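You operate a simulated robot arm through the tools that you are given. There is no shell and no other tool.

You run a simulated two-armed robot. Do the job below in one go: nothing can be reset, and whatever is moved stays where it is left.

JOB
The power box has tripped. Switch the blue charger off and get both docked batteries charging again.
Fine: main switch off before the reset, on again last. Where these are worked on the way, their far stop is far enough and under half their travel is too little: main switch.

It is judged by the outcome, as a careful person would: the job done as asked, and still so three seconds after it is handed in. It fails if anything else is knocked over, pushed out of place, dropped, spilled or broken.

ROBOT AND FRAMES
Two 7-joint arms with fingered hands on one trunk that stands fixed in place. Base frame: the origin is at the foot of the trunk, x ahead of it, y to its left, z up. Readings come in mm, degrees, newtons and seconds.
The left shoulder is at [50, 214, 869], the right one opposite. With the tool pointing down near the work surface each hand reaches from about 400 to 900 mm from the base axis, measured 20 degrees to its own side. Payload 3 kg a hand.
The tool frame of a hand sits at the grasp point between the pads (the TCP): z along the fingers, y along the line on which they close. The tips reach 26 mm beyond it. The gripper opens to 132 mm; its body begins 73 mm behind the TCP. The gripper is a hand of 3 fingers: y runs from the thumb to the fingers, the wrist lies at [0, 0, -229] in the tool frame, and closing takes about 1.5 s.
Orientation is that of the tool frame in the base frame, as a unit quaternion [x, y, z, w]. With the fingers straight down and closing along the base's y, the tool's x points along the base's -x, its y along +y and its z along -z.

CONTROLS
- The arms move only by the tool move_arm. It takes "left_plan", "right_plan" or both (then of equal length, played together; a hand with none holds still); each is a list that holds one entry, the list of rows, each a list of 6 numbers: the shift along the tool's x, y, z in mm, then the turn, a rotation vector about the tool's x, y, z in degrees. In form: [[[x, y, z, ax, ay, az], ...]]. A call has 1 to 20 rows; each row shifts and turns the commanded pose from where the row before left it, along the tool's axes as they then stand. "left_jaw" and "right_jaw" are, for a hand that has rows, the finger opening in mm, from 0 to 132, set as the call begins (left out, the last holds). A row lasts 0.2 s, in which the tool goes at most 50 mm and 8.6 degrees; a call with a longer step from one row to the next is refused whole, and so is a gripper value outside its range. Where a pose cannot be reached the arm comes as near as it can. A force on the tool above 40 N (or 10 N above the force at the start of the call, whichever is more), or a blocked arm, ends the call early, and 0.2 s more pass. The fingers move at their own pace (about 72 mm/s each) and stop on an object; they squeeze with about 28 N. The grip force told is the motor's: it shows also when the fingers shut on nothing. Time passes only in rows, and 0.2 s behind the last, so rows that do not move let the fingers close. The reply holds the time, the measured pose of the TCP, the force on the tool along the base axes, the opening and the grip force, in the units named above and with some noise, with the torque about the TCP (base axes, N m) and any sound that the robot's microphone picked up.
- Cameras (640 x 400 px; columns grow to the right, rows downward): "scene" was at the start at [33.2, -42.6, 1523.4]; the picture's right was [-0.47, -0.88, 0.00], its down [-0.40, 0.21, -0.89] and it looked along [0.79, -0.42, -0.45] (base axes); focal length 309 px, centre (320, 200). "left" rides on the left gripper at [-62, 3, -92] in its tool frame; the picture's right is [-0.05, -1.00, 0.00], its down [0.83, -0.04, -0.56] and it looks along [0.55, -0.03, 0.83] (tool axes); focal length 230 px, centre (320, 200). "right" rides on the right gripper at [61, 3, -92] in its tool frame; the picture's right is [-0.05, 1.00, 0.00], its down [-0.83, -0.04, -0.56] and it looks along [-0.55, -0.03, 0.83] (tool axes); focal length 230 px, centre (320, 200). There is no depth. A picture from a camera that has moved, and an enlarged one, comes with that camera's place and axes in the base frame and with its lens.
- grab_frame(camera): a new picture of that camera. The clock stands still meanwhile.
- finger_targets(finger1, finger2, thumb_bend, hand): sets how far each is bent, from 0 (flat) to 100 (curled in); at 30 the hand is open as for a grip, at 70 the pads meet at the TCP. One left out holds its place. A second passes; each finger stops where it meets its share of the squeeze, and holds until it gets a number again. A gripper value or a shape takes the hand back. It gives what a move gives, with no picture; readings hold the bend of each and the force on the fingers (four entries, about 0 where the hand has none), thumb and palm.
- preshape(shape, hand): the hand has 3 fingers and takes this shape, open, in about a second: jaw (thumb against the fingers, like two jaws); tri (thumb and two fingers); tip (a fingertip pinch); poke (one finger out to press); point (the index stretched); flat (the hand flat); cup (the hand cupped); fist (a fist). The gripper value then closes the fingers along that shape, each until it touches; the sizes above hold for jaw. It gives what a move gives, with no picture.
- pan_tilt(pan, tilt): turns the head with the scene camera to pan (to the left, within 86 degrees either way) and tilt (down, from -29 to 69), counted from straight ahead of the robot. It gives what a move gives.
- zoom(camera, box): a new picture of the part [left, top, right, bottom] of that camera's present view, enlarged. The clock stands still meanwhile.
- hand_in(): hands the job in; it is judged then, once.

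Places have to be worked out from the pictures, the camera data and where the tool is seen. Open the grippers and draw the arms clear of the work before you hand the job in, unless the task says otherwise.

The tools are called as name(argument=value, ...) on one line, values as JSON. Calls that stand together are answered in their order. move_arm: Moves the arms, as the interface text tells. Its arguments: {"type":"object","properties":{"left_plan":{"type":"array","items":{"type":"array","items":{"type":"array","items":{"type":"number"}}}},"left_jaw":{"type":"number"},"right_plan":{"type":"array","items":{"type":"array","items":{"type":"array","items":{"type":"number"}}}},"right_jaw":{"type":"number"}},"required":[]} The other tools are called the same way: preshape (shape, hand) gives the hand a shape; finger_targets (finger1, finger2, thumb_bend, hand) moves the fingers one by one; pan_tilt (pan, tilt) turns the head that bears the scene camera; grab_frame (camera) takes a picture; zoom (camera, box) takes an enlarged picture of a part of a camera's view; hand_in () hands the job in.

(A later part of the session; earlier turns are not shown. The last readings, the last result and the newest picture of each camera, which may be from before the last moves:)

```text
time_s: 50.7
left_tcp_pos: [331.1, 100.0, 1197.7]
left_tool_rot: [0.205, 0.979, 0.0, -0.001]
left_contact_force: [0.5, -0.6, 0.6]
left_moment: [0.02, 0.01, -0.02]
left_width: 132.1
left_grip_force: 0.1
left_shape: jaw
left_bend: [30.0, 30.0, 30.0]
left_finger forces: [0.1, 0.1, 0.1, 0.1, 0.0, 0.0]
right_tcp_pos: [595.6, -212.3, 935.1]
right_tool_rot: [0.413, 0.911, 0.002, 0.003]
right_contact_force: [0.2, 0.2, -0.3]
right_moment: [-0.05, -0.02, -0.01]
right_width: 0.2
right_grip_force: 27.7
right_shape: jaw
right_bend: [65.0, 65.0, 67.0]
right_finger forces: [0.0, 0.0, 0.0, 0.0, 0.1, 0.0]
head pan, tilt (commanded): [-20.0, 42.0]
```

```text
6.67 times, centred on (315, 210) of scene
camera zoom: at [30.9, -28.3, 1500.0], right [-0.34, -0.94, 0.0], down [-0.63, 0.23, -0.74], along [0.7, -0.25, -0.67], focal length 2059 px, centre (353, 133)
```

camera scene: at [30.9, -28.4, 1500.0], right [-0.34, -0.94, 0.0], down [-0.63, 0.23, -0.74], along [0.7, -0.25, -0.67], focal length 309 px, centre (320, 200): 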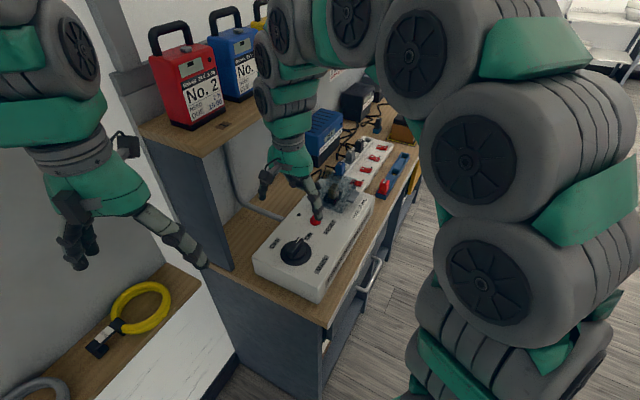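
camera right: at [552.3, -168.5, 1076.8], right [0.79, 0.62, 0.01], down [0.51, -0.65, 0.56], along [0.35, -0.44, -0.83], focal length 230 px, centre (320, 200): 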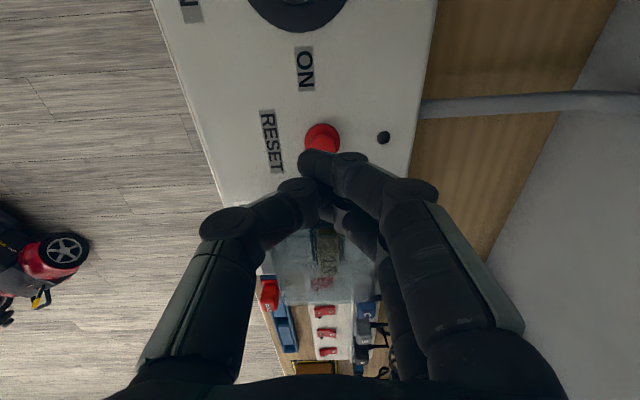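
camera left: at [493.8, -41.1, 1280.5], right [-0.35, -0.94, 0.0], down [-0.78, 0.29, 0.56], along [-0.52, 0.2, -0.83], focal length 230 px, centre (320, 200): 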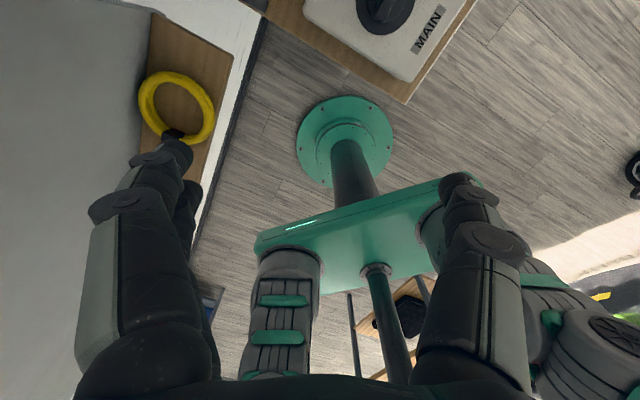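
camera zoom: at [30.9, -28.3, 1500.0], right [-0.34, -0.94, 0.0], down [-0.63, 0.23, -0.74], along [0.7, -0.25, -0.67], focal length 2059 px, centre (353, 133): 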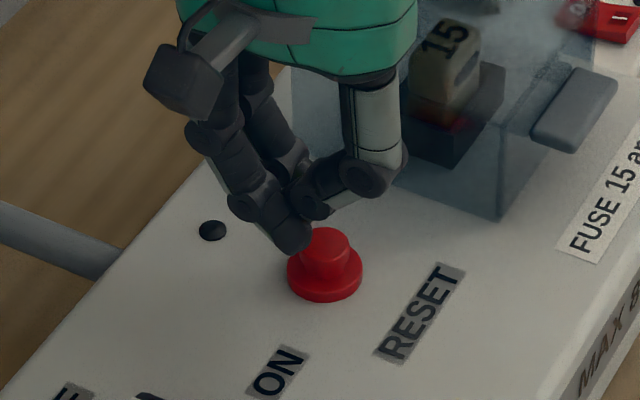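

The button cap is at about [-7,-4] mm from the hand axis, under thumb and second finger. I'll nudge 4 mm along the box and press down in small steps, watching the force.

move_arm(right_plan=[[[-4, -1, 0, 0, 0, 0], [0, 0, 2, 0, 0, 0], [0, 0, 2, 0, 0, 0], [0, 0, 2, 0, 0, 0], [0, 0, 2, 0, 0, 0]]])

zoom(camera="scene", box=[285, 180, 345, 240])

```text
time_s: 51.9
left_tcp_pos: [331.0, 99.1, 1197.7]
left_tool_rot: [0.205, 0.979, 0.0, 0.0]
left_contact_force: [0.3, -0.2, -0.4]
left_moment: [0.0, 0.0, 0.0]
left_width: 131.8
left_grip_force: 0.0
left_shape: jaw
left_bend: [30.0, 30.0, 30.0]
left_finger forces: [0.1, 0.0, 0.0, 0.1, 0.0, 0.0]
right_tcp_pos: [597.1, -215.9, 927.3]
right_tool_rot: [0.413, 0.911, 0.002, 0.003]
right_contact_force: [-0.1, -0.6, -0.3]
right_moment: [0.0, 0.0, 0.0]
right_width: 0.0
right_grip_force: 27.8
right_shape: jaw
right_bend: [65.0, 65.0, 67.0]
right_finger forces: [0.0, 0.1, 0.0, 0.0, 0.1, 0.0]
head pan, tilt (commanded): [-20.0, 42.0]
```

```text
6.67 times, centred on (315, 210) of scene
camera zoom: at [30.9, -28.3, 1500.0], right [-0.34, -0.94, 0.0], down [-0.63, 0.23, -0.74], along [0.7, -0.25, -0.67], focal length 2059 px, centre (353, 133)
```

zoom: 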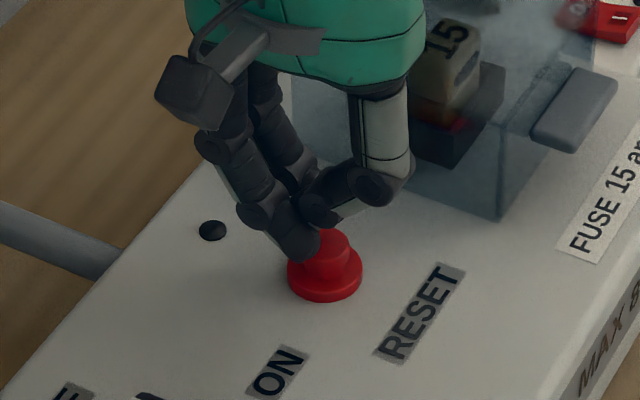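

No contact yet—the fingertip has come down beside the cap on the wall side rather than on it. I'll lift, shift 7 mm along the box and 5 mm toward the aisle so the fingertips are on top of the cap, and look again.

move_arm(right_plan=[[[0, 0, -7, 0, 0, 0], [0, 0, -7, 0, 0, 0], [-7, -5, 0, 0, 0, 0]]])

zoom(camera="scene", box=[285, 180, 345, 240])

zoom(camera="right", box=[220, 80, 420, 240])

```text
time_s: 52.7
left_tcp_pos: [330.8, 100.0, 1198.2]
left_tool_rot: [0.204, 0.979, 0.0, 0.0]
left_contact_force: [-0.3, 0.6, 0.4]
left_moment: [0.02, 0.0, -0.02]
left_width: 131.8
left_grip_force: 0.1
left_shape: jaw
left_bend: [30.0, 30.0, 30.0]
left_finger forces: [0.0, 0.0, 0.0, 0.1, 0.0, 0.1]
right_tcp_pos: [596.4, -223.7, 940.7]
right_tool_rot: [0.412, 0.911, 0.002, 0.001]
right_contact_force: [0.4, 0.4, 0.3]
right_moment: [0.02, 0.01, -0.01]
right_width: 0.0
right_grip_force: 27.9
right_shape: jaw
right_bend: [65.0, 65.0, 67.0]
right_finger forces: [0.0, 0.0, 0.2, 0.1, 0.0, 0.0]
head pan, tilt (commanded): [-20.0, 42.0]
```

```text
6.67 times, centred on (315, 210) of scene
camera zoom: at [30.9, -28.3, 1500.0], right [-0.34, -0.94, 0.0], down [-0.63, 0.23, -0.74], along [0.7, -0.25, -0.67], focal length 2059 px, centre (353, 133)
```

zoom: 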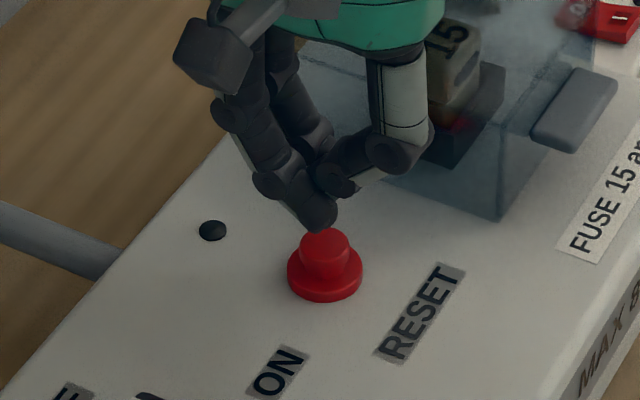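

```text
2.50 times, centred on (320, 160) of right
camera zoom: at [559.5, -175.1, 1032.8], right [0.78, 0.62, 0.0], down [0.51, -0.65, 0.56], along [0.35, -0.43, -0.83], focal length 575 px, centre (320, 300)
```

zoom: 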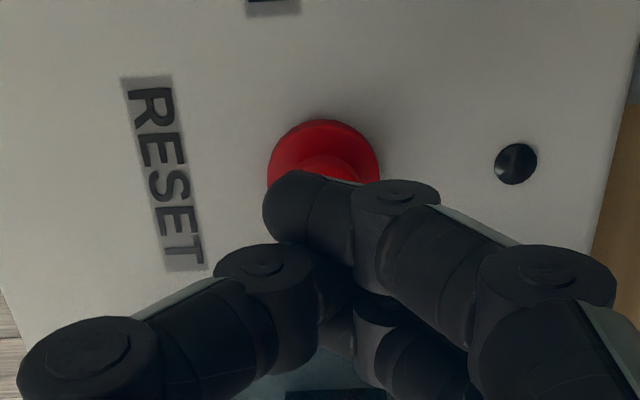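

Now the fingertip is right over the cap in both views, about 9 mm above it. I'll press down.

move_arm(right_plan=[[[0, 0, 3, 0, 0, 0], [0, 0, 3, 0, 0, 0], [0, 0, 2, 0, 0, 0], [0, 0, 2, 0, 0, 0], [0, 0, 2, 0, 0, 0]]])

zoom(camera="scene", box=[285, 180, 345, 240])

```text
time_s: 53.9
left_tcp_pos: [330.5, 100.1, 1197.0]
left_tool_rot: [0.205, 0.979, 0.0, 0.0]
left_contact_force: [-0.1, 0.2, 0.1]
left_moment: [-0.03, -0.02, 0.0]
left_width: 132.1
left_grip_force: 0.0
left_shape: jaw
left_bend: [30.0, 30.0, 30.0]
left_finger forces: [0.1, 0.0, 0.0, 0.1, 0.0, 0.0]
right_tcp_pos: [598.6, -224.5, 929.5]
right_tool_rot: [0.412, 0.911, 0.002, 0.002]
right_contact_force: [-0.5, 0.0, -1.1]
right_moment: [0.01, 0.01, 0.02]
right_width: 0.0
right_grip_force: 27.8
right_shape: jaw
right_bend: [65.0, 65.0, 67.0]
right_finger forces: [0.0, 0.0, 0.0, 0.1, 0.1, 0.0]
head pan, tilt (commanded): [-20.0, 42.0]
```

```text
6.67 times, centred on (315, 210) of scene
camera zoom: at [30.9, -28.3, 1500.0], right [-0.34, -0.94, 0.0], down [-0.63, 0.23, -0.74], along [0.7, -0.25, -0.67], focal length 2059 px, centre (353, 133)
```

zoom: 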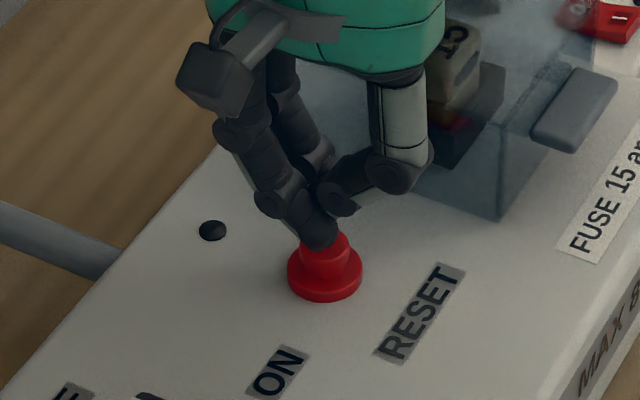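

Just touching height; I continue down in small steps.

move_arm(right_plan=[[[0, 0, 2, 0, 0, 0], [0, 0, 2, 0, 0, 0], [0, 0, 2, 0, 0, 0]]])

zoom(camera="scene", box=[285, 180, 345, 240])

zoom(camera="right", box=[220, 80, 420, 240])

```text
time_s: 54.7
left_tcp_pos: [330.3, 99.1, 1198.3]
left_tool_rot: [0.204, 0.979, 0.0, 0.0]
left_contact_force: [-1.0, -1.4, 0.5]
left_moment: [-0.02, -0.02, 0.02]
left_width: 132.1
left_grip_force: 0.1
left_shape: jaw
left_bend: [30.0, 30.0, 30.0]
left_finger forces: [0.1, 0.0, 0.1, 0.0, 0.1, 0.0]
right_tcp_pos: [599.1, -222.8, 922.8]
right_tool_rot: [0.412, 0.911, 0.002, 0.003]
right_contact_force: [0.1, -0.4, -0.4]
right_moment: [0.03, 0.02, 0.03]
right_width: 0.0
right_grip_force: 28.0
right_shape: jaw
right_bend: [65.0, 65.0, 67.0]
right_finger forces: [0.0, 0.0, 0.1, 0.1, 0.0, 0.1]
head pan, tilt (commanded): [-20.0, 42.0]
```

```text
6.67 times, centred on (315, 210) of scene
camera zoom: at [30.9, -28.3, 1500.0], right [-0.34, -0.94, 0.0], down [-0.63, 0.23, -0.74], along [0.7, -0.25, -0.67], focal length 2059 px, centre (353, 133)
```

zoom: 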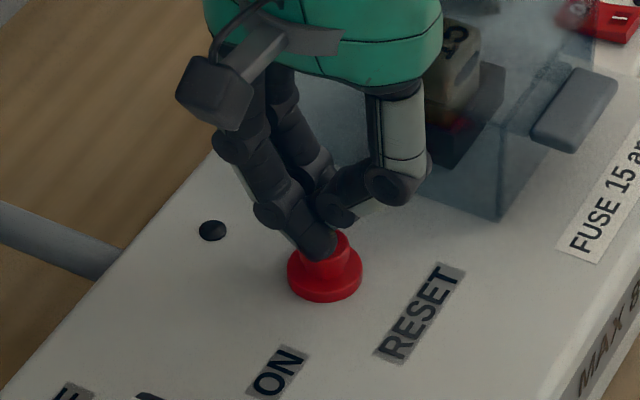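

```text
2.50 times, centred on (320, 160) of right
camera zoom: at [560.6, -175.2, 1015.0], right [0.79, 0.62, 0.01], down [0.51, -0.65, 0.56], along [0.35, -0.44, -0.83], focal length 575 px, centre (320, 300)
```

zoom: 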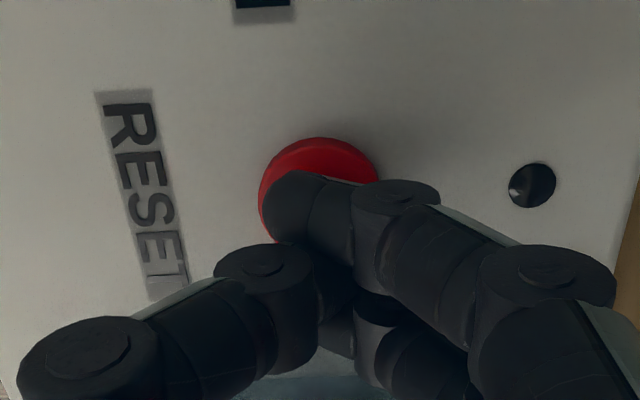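

Still no contact, so the cap is a bit lower than estimated. I'll shift 4 mm further along the box to centre on it and continue down.

move_arm(right_plan=[[[-4, 0, 0, 0, 0, 0], [0, 0, 2, 0, 0, 0], [0, 0, 2, 0, 0, 0]]])

zoom(camera="scene", box=[285, 180, 345, 240])

```text
time_s: 55.5
left_tcp_pos: [331.3, 100.1, 1198.0]
left_tool_rot: [0.205, 0.979, 0.0, 0.0]
left_contact_force: [0.7, -0.5, -0.7]
left_moment: [-0.01, 0.0, 0.01]
left_width: 131.7
left_grip_force: 0.1
left_shape: jaw
left_bend: [30.0, 30.0, 30.0]
left_finger forces: [0.0, 0.0, 0.0, 0.0, 0.1, 0.1]
right_tcp_pos: [601.6, -227.5, 919.4]
right_tool_rot: [0.413, 0.911, 0.002, 0.003]
right_contact_force: [0.5, 1.1, 1.7]
right_moment: [0.0, 0.01, -0.02]
right_width: 0.0
right_grip_force: 27.6
right_shape: jaw
right_bend: [65.0, 65.0, 67.0]
right_finger forces: [0.1, 0.1, 0.0, 0.0, 0.1, 0.0]
head pan, tilt (commanded): [-20.0, 42.0]
```

```text
6.67 times, centred on (315, 210) of scene
camera zoom: at [30.9, -28.3, 1500.0], right [-0.34, -0.94, 0.0], down [-0.63, 0.23, -0.74], along [0.7, -0.25, -0.67], focal length 2059 px, centre (353, 133)
```

zoom: 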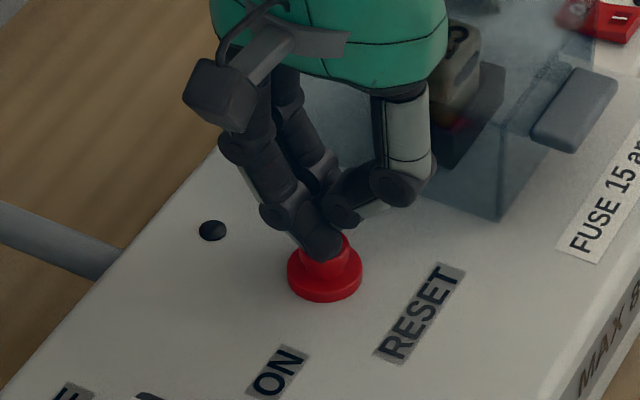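

A slight upward force has begun (1.7 N). I continue pressing in 1.5 mm steps.

move_arm(right_plan=[[[0, 0, 1.5, 0, 0, 0], [0, 0, 1.5, 0, 0, 0], [0, 0, 1.5, 0, 0, 0], [0, 0, 1.5, 0, 0, 0]]])

zoom(camera="scene", box=[285, 180, 345, 240])

```text
time_s: 56.5
left_tcp_pos: [331.0, 100.4, 1198.8]
left_tool_rot: [0.205, 0.979, -0.001, 0.0]
left_contact_force: [-1.0, -0.5, -0.3]
left_moment: [-0.03, 0.0, -0.03]
left_width: 131.8
left_grip_force: 0.1
left_shape: jaw
left_bend: [30.0, 30.0, 30.0]
left_finger forces: [0.0, 0.1, 0.0, 0.1, 0.1, 0.0]
right_tcp_pos: [601.5, -226.9, 913.5]
right_tool_rot: [0.412, 0.911, 0.002, 0.002]
right_contact_force: [0.1, 0.1, 1.1]
right_moment: [-0.04, -0.01, 0.0]
right_width: 0.2
right_grip_force: 27.8
right_shape: jaw
right_bend: [65.0, 65.0, 67.0]
right_finger forces: [0.0, 0.1, 0.1, 0.0, 0.1, 0.0]
head pan, tilt (commanded): [-20.0, 42.0]
```

```text
6.67 times, centred on (315, 210) of scene
camera zoom: at [30.8, -28.3, 1500.0], right [-0.34, -0.94, 0.0], down [-0.63, 0.23, -0.74], along [0.7, -0.25, -0.67], focal length 2059 px, centre (353, 133)
```

zoom: 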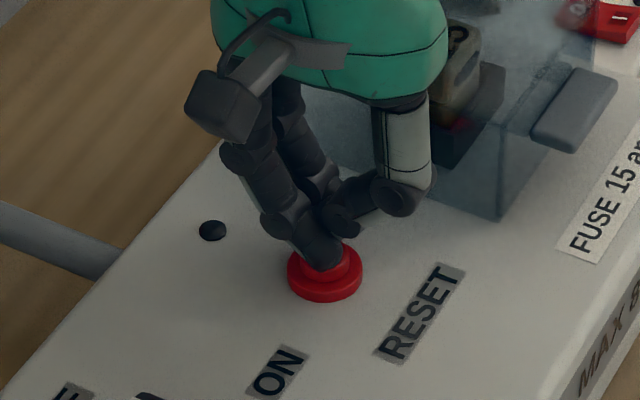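

The cap appears to be going down under the finger with only a light spring. I'll keep pressing to the bottom of its travel.

move_arm(right_plan=[[[0, 0, 1.5, 0, 0, 0], [0, 0, 1.5, 0, 0, 0], [0, 0, 1.5, 0, 0, 0]]])

zoom(camera="scene", box=[285, 180, 345, 240])

```text
time_s: 57.3
left_tcp_pos: [330.3, 99.1, 1197.4]
left_tool_rot: [0.204, 0.979, -0.001, 0.0]
left_contact_force: [0.7, -0.2, 0.1]
left_moment: [-0.03, -0.01, 0.01]
left_width: 131.7
left_grip_force: 0.1
left_shape: jaw
left_bend: [30.0, 30.0, 30.0]
left_finger forces: [0.0, 0.1, 0.1, 0.0, 0.0, 0.0]
right_tcp_pos: [601.2, -228.0, 909.5]
right_tool_rot: [0.412, 0.911, 0.001, 0.003]
right_contact_force: [0.5, -0.8, 4.3]
right_moment: [0.05, 0.01, 0.01]
right_width: 0.0
right_grip_force: 28.1
right_shape: jaw
right_bend: [65.0, 65.0, 67.0]
right_finger forces: [0.0, 0.0, 0.0, 0.0, 0.0, 0.0]
head pan, tilt (commanded): [-20.0, 42.0]
```

```text
6.67 times, centred on (315, 210) of scene
camera zoom: at [30.8, -28.3, 1500.0], right [-0.34, -0.94, 0.0], down [-0.63, 0.23, -0.74], along [0.7, -0.25, -0.67], focal length 2059 px, centre (353, 133)
```

zoom: 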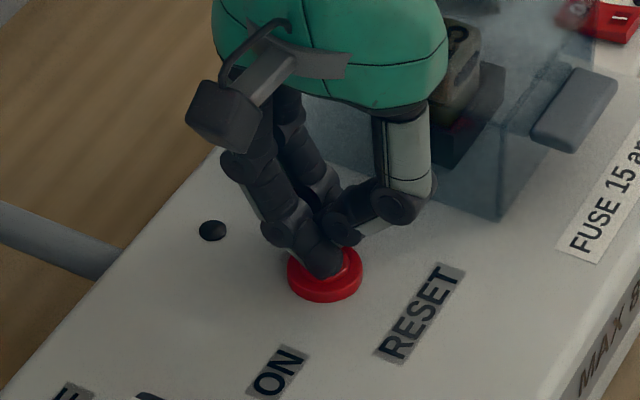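

The cap is nearly flush with its collar (4 N). One more small push to reach the hard stop.

move_arm(right_plan=[[[0, 0, 1, 0, 0, 0], [0, 0, 1, 0, 0, 0], [0, 0, 1, 0, 0, 0], [0, 0, 0, 0, 0, 0]]])

zoom(camera="scene", box=[285, 180, 345, 240])

```text
time_s: 58.3
left_tcp_pos: [330.5, 100.1, 1198.1]
left_tool_rot: [0.205, 0.979, 0.0, -0.001]
left_contact_force: [0.3, -0.1, -0.3]
left_moment: [-0.01, 0.01, -0.01]
left_width: 131.8
left_grip_force: 0.0
left_shape: jaw
left_bend: [30.0, 30.0, 30.0]
left_finger forces: [0.0, 0.0, 0.0, 0.0, 0.0, 0.0]
right_tcp_pos: [601.2, -226.1, 906.2]
right_tool_rot: [0.413, 0.911, 0.001, 0.003]
right_contact_force: [-2.5, -5.0, 17.2]
right_moment: [-0.02, 0.04, 0.01]
right_width: 0.0
right_grip_force: 27.6
right_shape: jaw
right_bend: [66.0, 65.0, 67.0]
right_finger forces: [0.0, 0.0, 0.1, 0.1, 0.0, 0.0]
head pan, tilt (commanded): [-20.0, 42.0]
```

```text
6.67 times, centred on (315, 210) of scene
camera zoom: at [30.6, -28.3, 1500.0], right [-0.34, -0.94, 0.0], down [-0.63, 0.23, -0.74], along [0.7, -0.25, -0.67], focal length 2059 px, centre (353, 133)
```

zoom: 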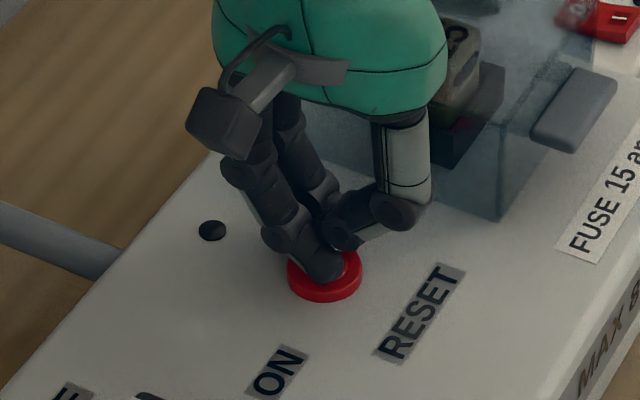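

The button is pressed to its stop (17 N). I'll lift straight up and see how it stands.

move_arm(right_plan=[[[0, 0, -10, 0, 0, 0], [0, 0, -30, 0, 0, 0], [0, 0, -40, 0, 0, 0], [20, 0, -30, 0, 0, 0]]])

zoom(camera="scene", box=[240, 170, 360, 290])

grab_frame(camera="right")

```text
time_s: 59.3
left_tcp_pos: [331.3, 99.8, 1198.3]
left_tool_rot: [0.204, 0.979, 0.0, 0.0]
left_contact_force: [-0.3, -0.2, 0.9]
left_moment: [-0.01, -0.05, -0.01]
left_width: 131.8
left_grip_force: 0.1
left_shape: jaw
left_bend: [30.0, 30.0, 30.0]
left_finger forces: [0.0, 0.0, 0.0, 0.0, 0.0, 0.0]
right_tcp_pos: [585.2, -213.6, 1016.2]
right_tool_rot: [0.412, 0.911, 0.001, 0.001]
right_contact_force: [-0.7, 0.1, 0.0]
right_moment: [0.01, -0.01, -0.02]
right_width: 0.0
right_grip_force: 27.9
right_shape: jaw
right_bend: [66.0, 65.0, 67.0]
right_finger forces: [0.0, 0.0, 0.0, 0.0, 0.1, 0.1]
head pan, tilt (commanded): [-20.0, 42.0]
```

```text
3.33 times, centred on (300, 230) of scene
camera zoom: at [30.8, -28.3, 1500.0], right [-0.34, -0.94, 0.0], down [-0.63, 0.23, -0.74], along [0.7, -0.25, -0.67], focal length 1030 px, centre (387, 100)
```

zoom: 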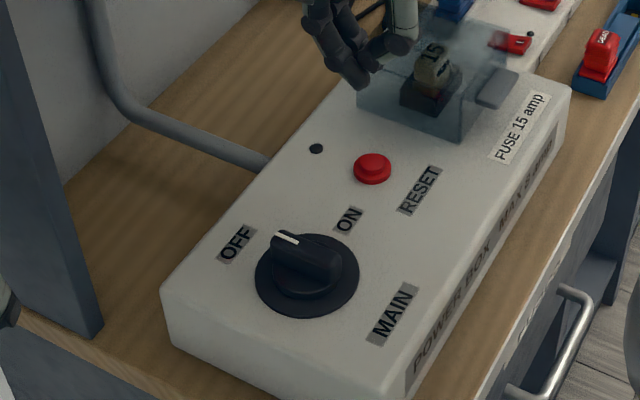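

```text
taken
camera right: at [548.6, -164.6, 1108.1], right [0.78, 0.62, 0.0], down [0.51, -0.65, 0.56], along [0.35, -0.44, -0.83], focal length 230 px, centre (320, 200)
```

right: 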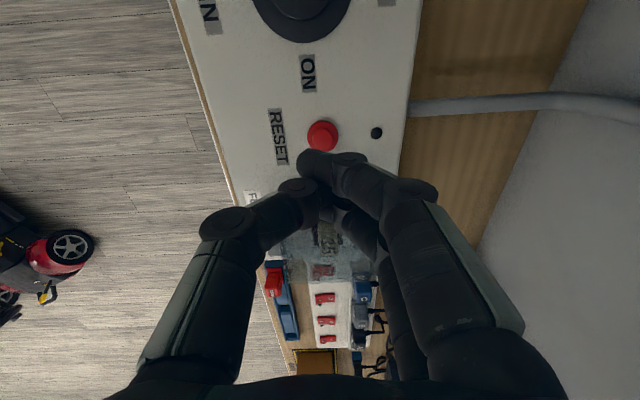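

The reset cap now stays in, so it's reset with main still OFF. Now back to the dial: open the fingers, return over the axis (≈(506,-139)), rotate the hand so it closes across the handle, and descend partway.

move_arm(right_plan=[[[36, -3.3, 0, 0, 0, 0], [36, -3.3, 0, 0, 0, 0], [36, -3.3, 0, 0, 0, 0], [0, 0, 0, 0, 0, -8.55], [0, 0, 0, 0, 0, -8.55], [0, 0, 0, 0, 0, -8.55], [0, 0, 0, 0, 0, -8.55], [0, 0, 0, 0, 0, -8.55], [0, 0, 0, 0, 0, -8.55], [0, 0, 0, 0, 0, -8.55], [0, 0, 0, 0, 0, -8.55], [0, 0, 0, 0, 0, -8.55], [0, 0, 0, 0, 0, -8.55], [0, 0, 0, 0, 0, -8.55], [0, 0, 35, 0, 0, 0], [0, 0, 35, 0, 0, 0]]], right_jaw=90)

grab_frame(camera="right")

zoom(camera="scene", box=[230, 160, 370, 300])

```text
time_s: 62.7
left_tcp_pos: [330.8, 100.7, 1197.7]
left_tool_rot: [0.205, 0.979, 0.0, 0.0]
left_contact_force: [0.1, -0.4, 0.0]
left_moment: [0.0, -0.04, 0.01]
left_width: 131.7
left_grip_force: 0.1
left_shape: jaw
left_bend: [30.0, 30.0, 30.0]
left_finger forces: [0.0, 0.0, 0.0, 0.0, 0.0, 0.0]
right_tcp_pos: [509.7, -138.3, 945.7]
right_tool_rot: [-0.386, 0.922, 0.0, 0.004]
right_contact_force: [-0.1, -0.3, 0.2]
right_moment: [-0.02, -0.01, -0.01]
right_width: 90.0
right_grip_force: 0.0
right_shape: jaw
right_bend: [69.0, 69.0, 66.0]
right_finger forces: [0.0, 0.0, 0.0, 0.0, 0.1, 0.0]
head pan, tilt (commanded): [-20.0, 42.0]
```

```text
taken
camera right: at [463.4, -178.6, 1037.7], right [-0.67, 0.74, 0.0], down [0.61, 0.56, 0.56], along [0.42, 0.37, -0.83], focal length 230 px, centre (320, 200)
```

right: 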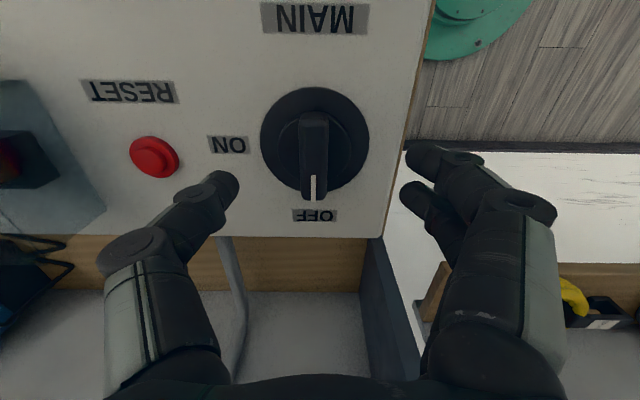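

```text
2.86 times, centred on (300, 230) of scene
camera zoom: at [30.9, -28.3, 1500.0], right [-0.34, -0.94, 0.0], down [-0.63, 0.23, -0.74], along [0.7, -0.25, -0.67], focal length 883 px, centre (377, 114)
```

zoom: 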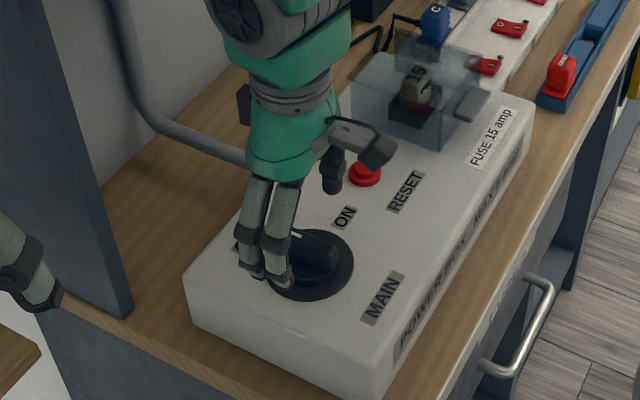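

The handle is centred between thumb and fingers (accounting for a few mm of camera bias seen between the two hand orientations). I'll descend the last 20 mm, and close on it.

move_arm(right_plan=[[[1.5, 0.4, 10, 0, 0, 0], [1.5, 0.3, 10, 0, 0, 0], [0, 0, 0, 0, 0, 0]]])

move_arm(right_plan=[[[0, 0, 0, 0, 0, 0], [0, 0, 0, 0, 0, 0], [0, 0, 0, 0, 0, 0], [0, 0, 0, 0, 0, 0], [0, 0, 0, 0, 0, 0], [0, 0, 0, 0, 0, 0]]], right_jaw=0)

grab_frame(camera="right")

```text
time_s: 63.5
left_tcp_pos: [331.8, 100.8, 1198.5]
left_tool_rot: [0.204, 0.979, 0.0, 0.0]
left_contact_force: [0.2, -0.7, -0.7]
left_moment: [-0.02, 0.0, 0.06]
left_width: 131.9
left_grip_force: 0.0
left_shape: jaw
left_bend: [30.0, 30.0, 30.0]
left_finger forces: [0.0, 0.0, 0.1, 0.1, 0.0, 0.1]
right_tcp_pos: [507.0, -138.1, 925.3]
right_tool_rot: [-0.386, 0.923, -0.001, 0.003]
right_contact_force: [-0.6, -0.3, -0.2]
right_moment: [0.01, -0.01, 0.03]
right_width: 90.0
right_grip_force: 0.1
right_shape: jaw
right_bend: [69.0, 69.0, 66.0]
right_finger forces: [0.0, 0.0, 0.0, 0.0, 0.0, 0.0]
head pan, tilt (commanded): [-20.0, 42.0]
```

```text
time_s: 64.9
left_tcp_pos: [331.7, 99.6, 1197.9]
left_tool_rot: [0.205, 0.979, 0.0, -0.001]
left_contact_force: [0.5, -0.3, 0.3]
left_moment: [-0.05, -0.04, 0.01]
left_width: 131.9
left_grip_force: 0.1
left_shape: jaw
left_bend: [30.0, 30.0, 30.0]
left_finger forces: [0.1, 0.1, 0.0, 0.0, 0.0, 0.0]
right_tcp_pos: [506.7, -137.2, 925.9]
right_tool_rot: [-0.385, 0.923, -0.001, 0.002]
right_contact_force: [-0.3, 1.1, -5.6]
right_moment: [0.01, 0.04, -0.04]
right_width: 12.5
right_grip_force: 28.1
right_shape: jaw
right_bend: [71.0, 70.0, 70.0]
right_finger forces: [12.5, 12.3, 0.0, 0.0, 24.5, 0.0]
head pan, tilt (commanded): [-20.0, 42.0]
```

```text
taken
camera right: at [460.9, -179.8, 1016.9], right [-0.67, 0.74, 0.0], down [0.61, 0.56, 0.56], along [0.41, 0.37, -0.83], focal length 230 px, centre (320, 200)
```

right: 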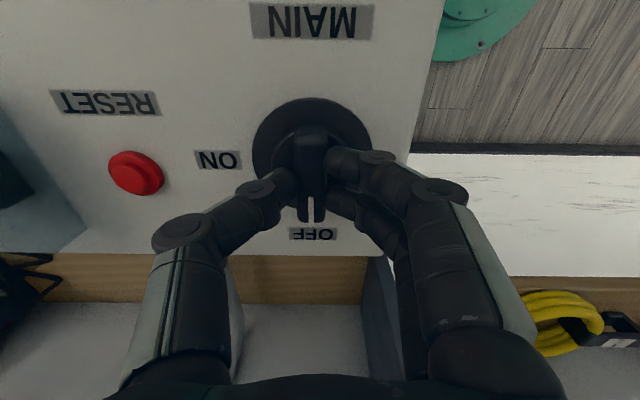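

Handle gripped firmly with no side load. I'll turn it back toward ON (positive about the tool z), 40° first.

move_arm(right_plan=[[[0, 0, 0, 0, 0, 8], [0, 0, 0, 0, 0, 8], [0, 0, 0, 0, 0, 8], [0, 0, 0, 0, 0, 8], [0, 0, 0, 0, 0, 8]]])

grab_frame(camera="right")

```text
time_s: 66.1
left_tcp_pos: [331.3, 101.2, 1198.2]
left_tool_rot: [0.205, 0.979, 0.0, 0.001]
left_contact_force: [-0.3, 0.1, 0.0]
left_moment: [0.02, 0.0, 0.0]
left_width: 132.0
left_grip_force: 0.0
left_shape: jaw
left_bend: [30.0, 30.0, 30.0]
left_finger forces: [0.0, 0.0, 0.0, 0.0, 0.0, 0.0]
right_tcp_pos: [507.9, -137.5, 925.3]
right_tool_rot: [-0.045, 0.999, 0.001, 0.004]
right_contact_force: [16.0, 15.2, 3.7]
right_moment: [0.4, -0.29, 0.08]
right_width: 12.3
right_grip_force: 28.1
right_shape: jaw
right_bend: [71.0, 70.0, 70.0]
right_finger forces: [17.2, 18.1, 0.0, 0.0, 21.4, 0.1]
head pan, tilt (commanded): [-20.0, 42.0]
```

```text
taken
camera right: at [446.3, -140.2, 1016.3], right [-0.04, 1.0, 0.0], down [0.83, 0.03, 0.56], along [0.56, 0.02, -0.83], focal length 230 px, centre (320, 200)
```

right: 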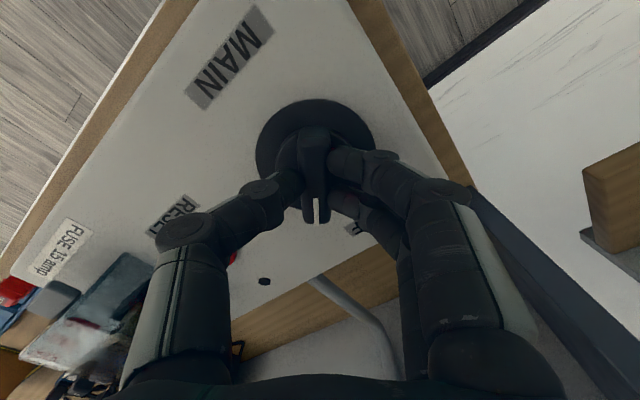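

It follows. I'll ease the 22 N side load and continue.

move_arm(right_plan=[[[-1, 0.7, 0, 0, 0, 0], [-0.6, 0.4, 0, 0, 0, 8], [-0.3, 0.3, 0, 0, 0, 8], [-0.3, 0.2, 0, 0, 0, 8]]])

grab_frame(camera="right")

```text
time_s: 67.1
left_tcp_pos: [331.3, 100.1, 1196.8]
left_tool_rot: [0.204, 0.979, -0.001, 0.0]
left_contact_force: [0.1, 0.9, 0.9]
left_moment: [0.03, -0.02, 0.01]
left_width: 131.9
left_grip_force: 0.0
left_shape: jaw
left_bend: [30.0, 30.0, 30.0]
left_finger forces: [0.1, 0.1, 0.0, 0.0, 0.0, 0.1]
right_tcp_pos: [508.6, -137.4, 925.4]
right_tool_rot: [0.163, 0.987, 0.001, 0.003]
right_contact_force: [21.1, 9.4, 2.2]
right_moment: [0.27, -0.45, 0.1]
right_width: 12.0
right_grip_force: 27.9
right_shape: jaw
right_bend: [71.0, 70.0, 70.0]
right_finger forces: [17.4, 18.3, 0.0, 0.1, 20.5, 0.0]
head pan, tilt (commanded): [-20.0, 42.0]
```

```text
taken
camera right: at [452.0, -114.3, 1016.6], right [0.37, 0.93, 0.0], down [0.77, -0.31, 0.56], along [0.52, -0.21, -0.83], focal length 230 px, centre (320, 200)
```

right: 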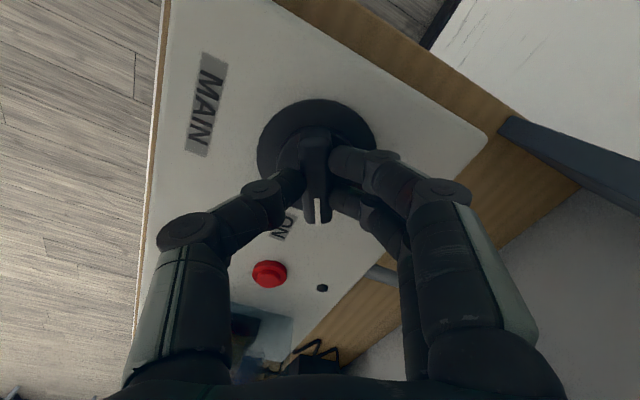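

Another 30° to go. I'll ease the load and bring it to the ON stop.

move_arm(right_plan=[[[-1, 0.7, 0, 0, 0, 0], [-0.6, 0.4, 0, 0, 0, 7.5], [-0.4, 0.3, 0, 0, 0, 7.5], [-0.4, 0.3, 0, 0, 0, 7.5], [-0.3, 0.2, 0, 0, 0, 7.5]]])

grab_frame(camera="right")

```text
time_s: 68.3
left_tcp_pos: [331.5, 100.6, 1198.1]
left_tool_rot: [0.204, 0.979, -0.001, 0.0]
left_contact_force: [-0.5, -0.9, 1.1]
left_moment: [-0.01, 0.01, 0.02]
left_width: 132.0
left_grip_force: 0.0
left_shape: jaw
left_bend: [30.0, 30.0, 30.0]
left_finger forces: [0.1, 0.0, 0.1, 0.0, 0.0, 0.0]
right_tcp_pos: [512.4, -136.3, 926.2]
right_tool_rot: [0.412, 0.911, 0.001, 0.001]
right_contact_force: [5.3, 1.1, -0.3]
right_moment: [0.01, -0.21, 0.16]
right_width: 11.8
right_grip_force: 28.5
right_shape: jaw
right_bend: [71.0, 70.0, 70.0]
right_finger forces: [13.7, 16.6, 0.1, 0.0, 25.7, 0.0]
head pan, tilt (commanded): [-20.0, 42.0]
```

```text
taken
camera right: at [474.0, -87.8, 1016.9], right [0.79, 0.62, 0.0], down [0.51, -0.65, 0.56], along [0.35, -0.44, -0.83], focal length 230 px, centre (320, 200)
```

right: 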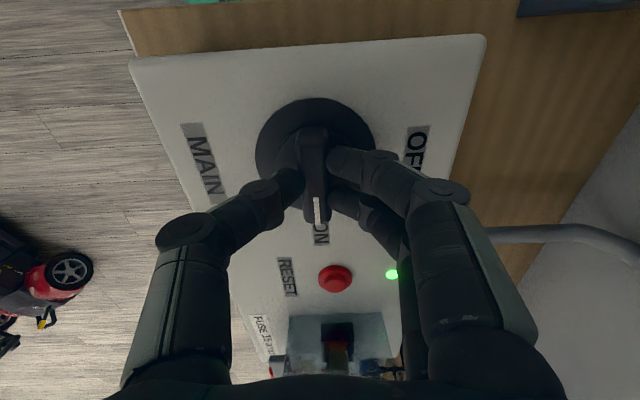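

The indicator lamp on the box has turned green. I'll nudge a few degrees more to make sure the switch sits at its ON stop.

move_arm(right_plan=[[[0, 0, 0, 0, 0, 3], [0, 0, 0, 0, 0, 2], [0, 0, 0, 0, 0, 0]]])

zoom(camera="right", box=[220, 80, 440, 300])

```text
time_s: 69.1
left_tcp_pos: [331.2, 100.5, 1197.4]
left_tool_rot: [0.204, 0.979, 0.001, 0.0]
left_contact_force: [-0.2, 1.3, -0.2]
left_moment: [0.01, 0.02, 0.01]
left_width: 132.2
left_grip_force: 0.0
left_shape: jaw
left_bend: [30.0, 30.0, 30.0]
left_finger forces: [0.0, 0.0, 0.1, 0.1, 0.0, 0.0]
right_tcp_pos: [512.8, -137.1, 925.2]
right_tool_rot: [0.452, 0.892, 0.002, 0.001]
right_contact_force: [4.2, 3.8, 1.9]
right_moment: [0.12, -0.2, 0.42]
right_width: 12.0
right_grip_force: 28.4
right_shape: jaw
right_bend: [71.0, 70.0, 70.0]
right_finger forces: [13.4, 19.3, 0.1, 0.0, 27.3, 0.0]
head pan, tilt (commanded): [-20.0, 42.0]
```

```text
1.82 times, centred on (330, 190) of right
camera zoom: at [478.6, -84.8, 1016.8], right [0.84, 0.55, 0.0], down [0.45, -0.7, 0.56], along [0.31, -0.46, -0.83], focal length 418 px, centre (302, 218)
```

zoom: 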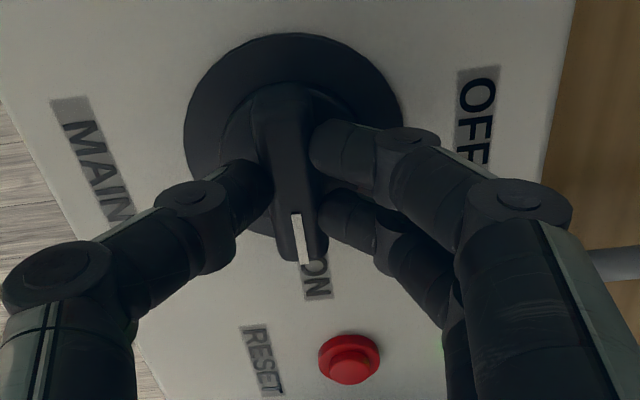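

It's at the ON stop (the torque rises and the hand slips relative to the handle). I'll release and lift clear.

move_arm(right_plan=[[[0, 0, 0, 0, 0, -2], [0, 0, 0, 0, 0, 0], [0, 0, 0, 0, 0, 0], [0, 0, 0, 0, 0, 0], [0, 0, -5, 0, 0, 0], [0, 0, -30, 0, 0, 0], [0, 0, -40, 0, 0, 0], [0, 0, -40, 0, 0, 0]]], right_jaw=90)

grab_frame(camera="right")

grab_frame(camera="scene")

```text
time_s: 70.9
left_tcp_pos: [331.6, 100.4, 1197.6]
left_tool_rot: [0.205, 0.979, 0.0, 0.0]
left_contact_force: [0.4, -0.4, -0.7]
left_moment: [0.03, -0.02, 0.01]
left_width: 131.9
left_grip_force: 0.1
left_shape: jaw
left_bend: [30.0, 30.0, 30.0]
left_finger forces: [0.0, 0.0, 0.0, 0.1, 0.0, 0.0]
right_tcp_pos: [508.9, -135.2, 1040.6]
right_tool_rot: [0.436, 0.9, 0.001, 0.002]
right_contact_force: [0.4, 0.3, -0.2]
right_moment: [0.02, -0.01, 0.0]
right_width: 89.8
right_grip_force: 0.0
right_shape: jaw
right_bend: [69.0, 69.0, 66.0]
right_finger forces: [0.1, 0.0, 0.1, 0.0, 0.0, 0.0]
head pan, tilt (commanded): [-20.0, 42.0]
```

```text
taken
camera right: at [473.1, -86.0, 1131.6], right [0.82, 0.58, 0.0], down [0.48, -0.68, 0.56], along [0.32, -0.45, -0.83], focal length 230 px, centre (320, 200)
```

right: 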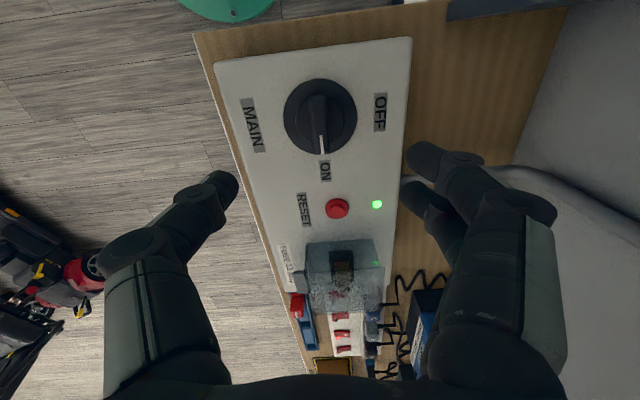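

```text
taken
camera scene: at [30.8, -28.3, 1500.0], right [-0.34, -0.94, 0.0], down [-0.63, 0.23, -0.74], along [0.7, -0.25, -0.67], focal length 309 px, centre (320, 200)
```

scene: 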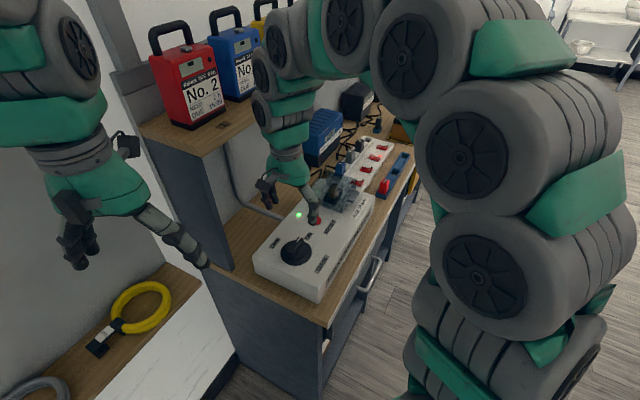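

Power is back (green lamp). I'll draw the right hand off to the right side, then check the chargers and docks with the head camera.

move_arm(right_plan=[[[-10, -12, -30, 0, 0, 0], [-27.8, -33.1, -7.9, 0, 0, 0], [-27.8, -33.1, -7.9, 0, 0, 0], [-27.8, -33.1, -7.9, 0, 0, 0], [-27.8, -33.1, -7.9, 0, 0, 0], [-27.8, -33.1, -7.9, 0, 0, 0], [-27.8, -33.1, -7.9, 0, 0, 0], [-27.8, -33.1, -7.9, 0, 0, 0], [-27.8, -33.1, -7.9, 0, 0, 0], [-27.8, -33.1, 0, 0, 0, 0], [-20, -25, 0, 0, 0, 0]]], right_jaw=132)

pan_tilt(pan=-34, tilt=25)

grab_frame(camera="scene")

```text
time_s: 73.3
left_tcp_pos: [331.1, 99.6, 1199.0]
left_tool_rot: [0.204, 0.979, 0.0, 0.0]
left_contact_force: [-0.4, 0.0, 0.3]
left_moment: [0.01, 0.03, 0.0]
left_width: 131.9
left_grip_force: 0.0
left_shape: jaw
left_bend: [30.0, 30.0, 30.0]
left_finger forces: [0.0, 0.0, 0.0, 0.0, 0.0, 0.0]
right_tcp_pos: [420.0, -564.7, 1132.5]
right_tool_rot: [0.436, 0.9, 0.002, 0.002]
right_contact_force: [-0.9, -0.9, 0.1]
right_moment: [0.06, -0.01, -0.05]
right_width: 131.9
right_grip_force: 0.0
right_shape: jaw
right_bend: [30.0, 30.0, 30.0]
right_finger forces: [0.0, 0.0, 0.0, 0.1, 0.0, 0.1]
head pan, tilt (commanded): [-20.0, 42.0]
```

```text
time_s: 74.1
left_tcp_pos: [330.5, 99.8, 1198.6]
left_tool_rot: [0.204, 0.979, 0.001, 0.0]
left_contact_force: [0.8, 0.5, 1.2]
left_moment: [-0.01, 0.02, -0.03]
left_width: 131.9
left_grip_force: 0.1
left_shape: jaw
left_bend: [30.0, 30.0, 30.0]
left_finger forces: [0.0, 0.0, 0.0, 0.0, 0.0, 0.0]
right_tcp_pos: [420.6, -564.0, 1131.3]
right_tool_rot: [0.436, 0.9, 0.002, 0.002]
right_contact_force: [0.1, 0.3, 0.0]
right_moment: [0.01, 0.02, 0.04]
right_width: 131.9
right_grip_force: 0.2
right_shape: jaw
right_bend: [30.0, 30.0, 30.0]
right_finger forces: [0.0, 0.0, 0.0, 0.0, 0.1, 0.0]
head pan, tilt (commanded): [-34.0, 25.0]
```

```text
taken
camera scene: at [28.7, -51.2, 1526.2], right [-0.56, -0.83, 0.0], down [-0.35, 0.24, -0.91], along [0.75, -0.51, -0.42], focal length 309 px, centre (320, 200)
```

scene: 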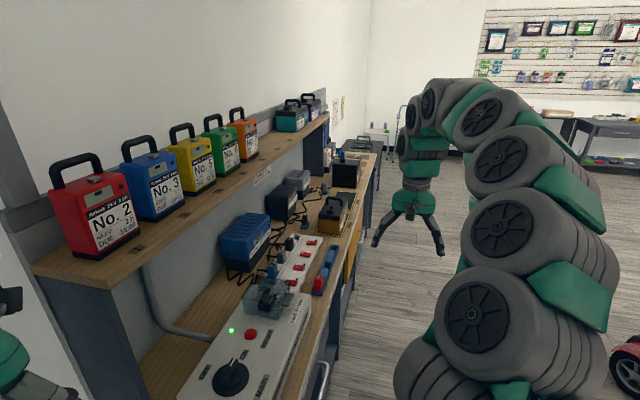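

The lamp stays green. I'll zoom in on the charger displays, rockers with their lamps, and the far dock units.

zoom(camera="scene", box=[215, 165, 325, 270])

zoom(camera="scene", box=[255, 225, 335, 300])

zoom(camera="scene", box=[318, 105, 350, 180])

zoom(camera="scene", box=[326, 110, 340, 125])

zoom(camera="scene", box=[200, 300, 320, 400])

```text
3.81 times, centred on (270, 218) of scene
camera zoom: at [28.7, -51.2, 1526.2], right [-0.56, -0.83, 0.0], down [-0.35, 0.24, -0.91], along [0.75, -0.51, -0.42], focal length 1177 px, centre (510, 133)
```

zoom: 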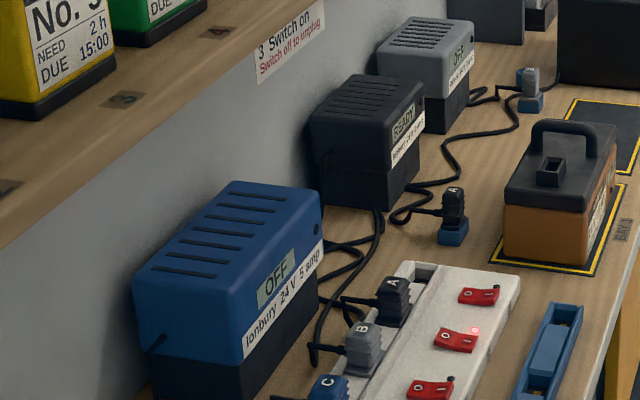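

```text
5.33 times, centred on (295, 262) of scene
camera zoom: at [28.7, -51.2, 1526.2], right [-0.56, -0.83, 0.0], down [-0.35, 0.24, -0.91], along [0.75, -0.51, -0.42], focal length 1648 px, centre (453, -133)
```

zoom: 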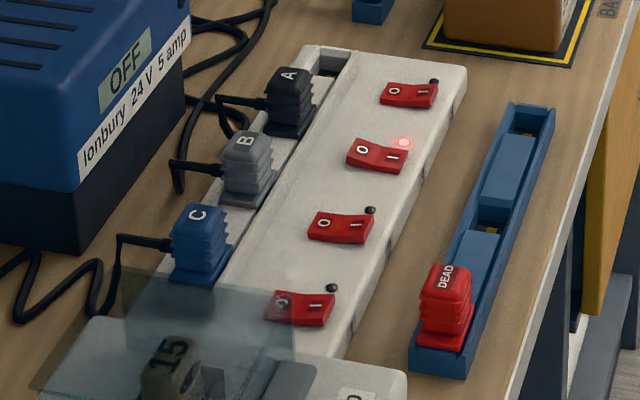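

```text
5.33 times, centred on (334, 142) of scene
camera zoom: at [28.7, -51.2, 1526.2], right [-0.56, -0.83, 0.0], down [-0.35, 0.24, -0.91], along [0.75, -0.51, -0.42], focal length 1648 px, centre (245, 507)
```

zoom: 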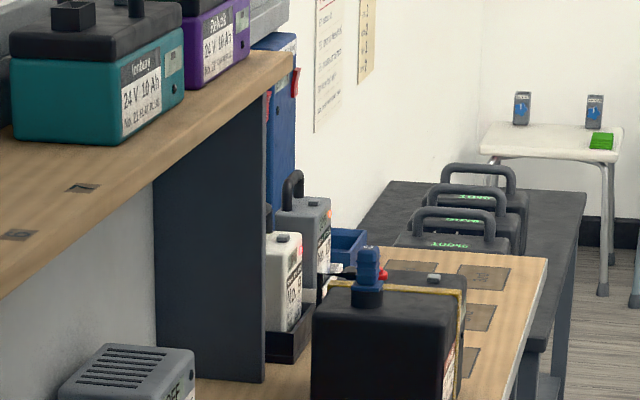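

```text
16.00 times, centred on (333, 118) of scene
camera zoom: at [28.7, -51.2, 1526.2], right [-0.56, -0.83, 0.0], down [-0.35, 0.24, -0.91], along [0.75, -0.51, -0.42], focal length 4942 px, centre (112, 1520)
```

zoom: 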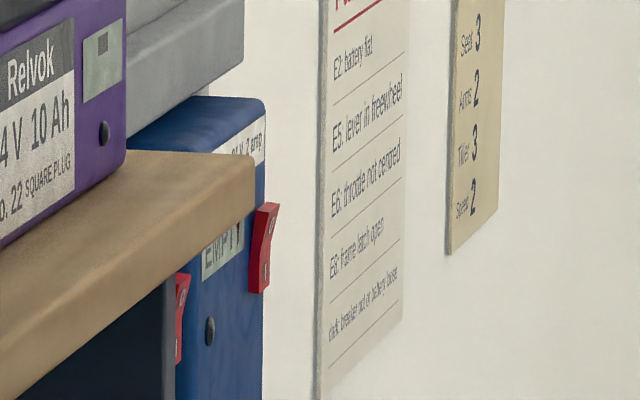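

```text
4.00 times, centred on (260, 350) of scene
camera zoom: at [28.7, -51.2, 1526.2], right [-0.56, -0.83, 0.0], down [-0.35, 0.24, -0.91], along [0.75, -0.51, -0.42], focal length 1236 px, centre (560, -400)
```

zoom: 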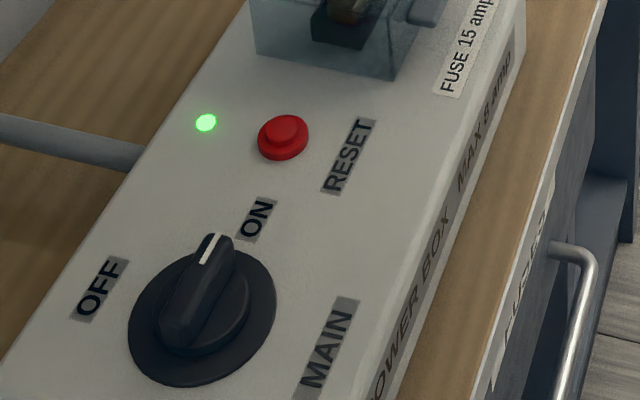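

Charger A shows READY, B and blue C show OFF, the far wall unit shows EMPTY, and small lamps now appear lit on docked batteries No. 9 and No. 10. I'll zoom in to confirm those.

zoom(camera="scene", box=[318, 138, 348, 180])

zoom(camera="scene", box=[320, 145, 340, 165])

zoom(camera="scene", box=[30, 120, 330, 280])

zoom(camera="scene", box=[280, 90, 345, 140])

```text
9.52 times, centred on (333, 159) of scene
camera zoom: at [28.7, -51.2, 1526.2], right [-0.56, -0.83, 0.0], down [-0.35, 0.24, -0.91], along [0.75, -0.51, -0.42], focal length 2942 px, centre (196, 590)
```

zoom: 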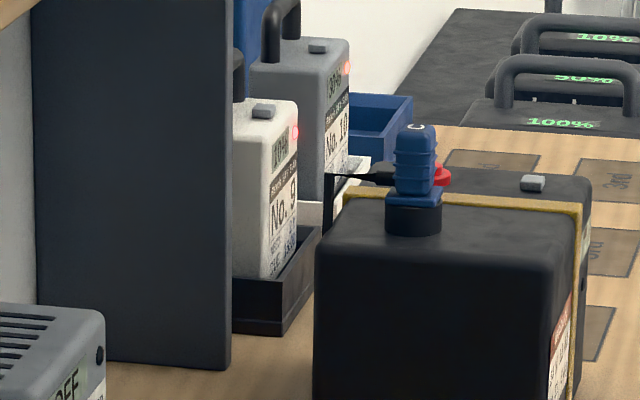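

```text
16.00 times, centred on (330, 155) of scene
camera zoom: at [28.7, -51.2, 1526.2], right [-0.56, -0.83, 0.0], down [-0.35, 0.24, -0.91], along [0.75, -0.51, -0.42], focal length 4942 px, centre (160, 920)
```

zoom: 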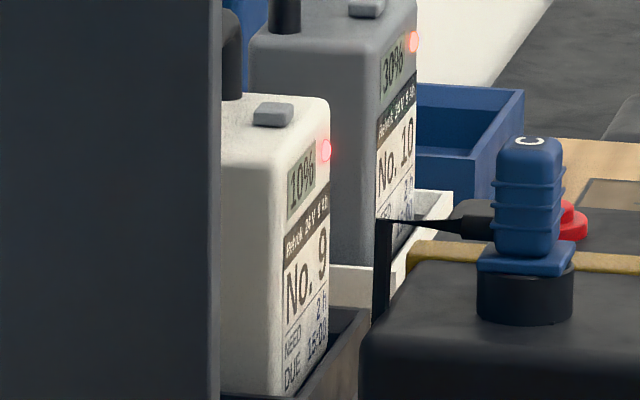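

```text
2.13 times, centred on (180, 200) of scene
camera zoom: at [28.7, -51.2, 1526.2], right [-0.56, -0.83, 0.0], down [-0.35, 0.24, -0.91], along [0.75, -0.51, -0.42], focal length 659 px, centre (619, 200)
```

zoom: 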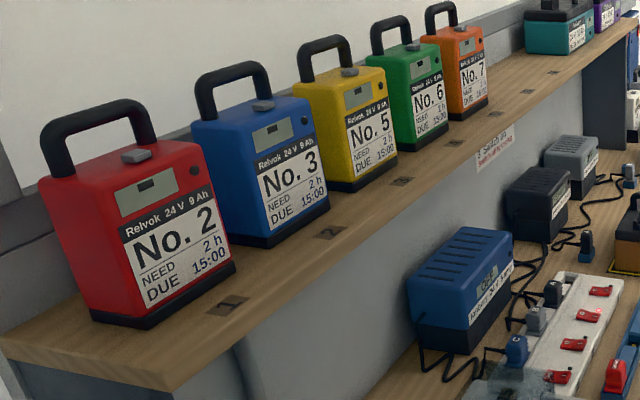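

```text
8.00 times, centred on (312, 115) of scene
camera zoom: at [28.7, -51.2, 1526.2], right [-0.56, -0.83, 0.0], down [-0.35, 0.24, -0.91], along [0.75, -0.51, -0.42], focal length 2471 px, centre (380, 880)
```

zoom: 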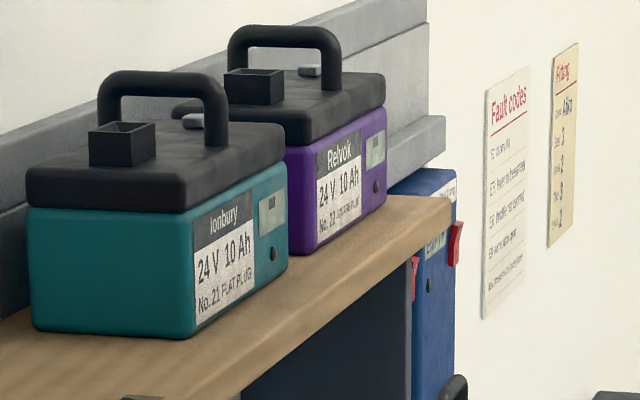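

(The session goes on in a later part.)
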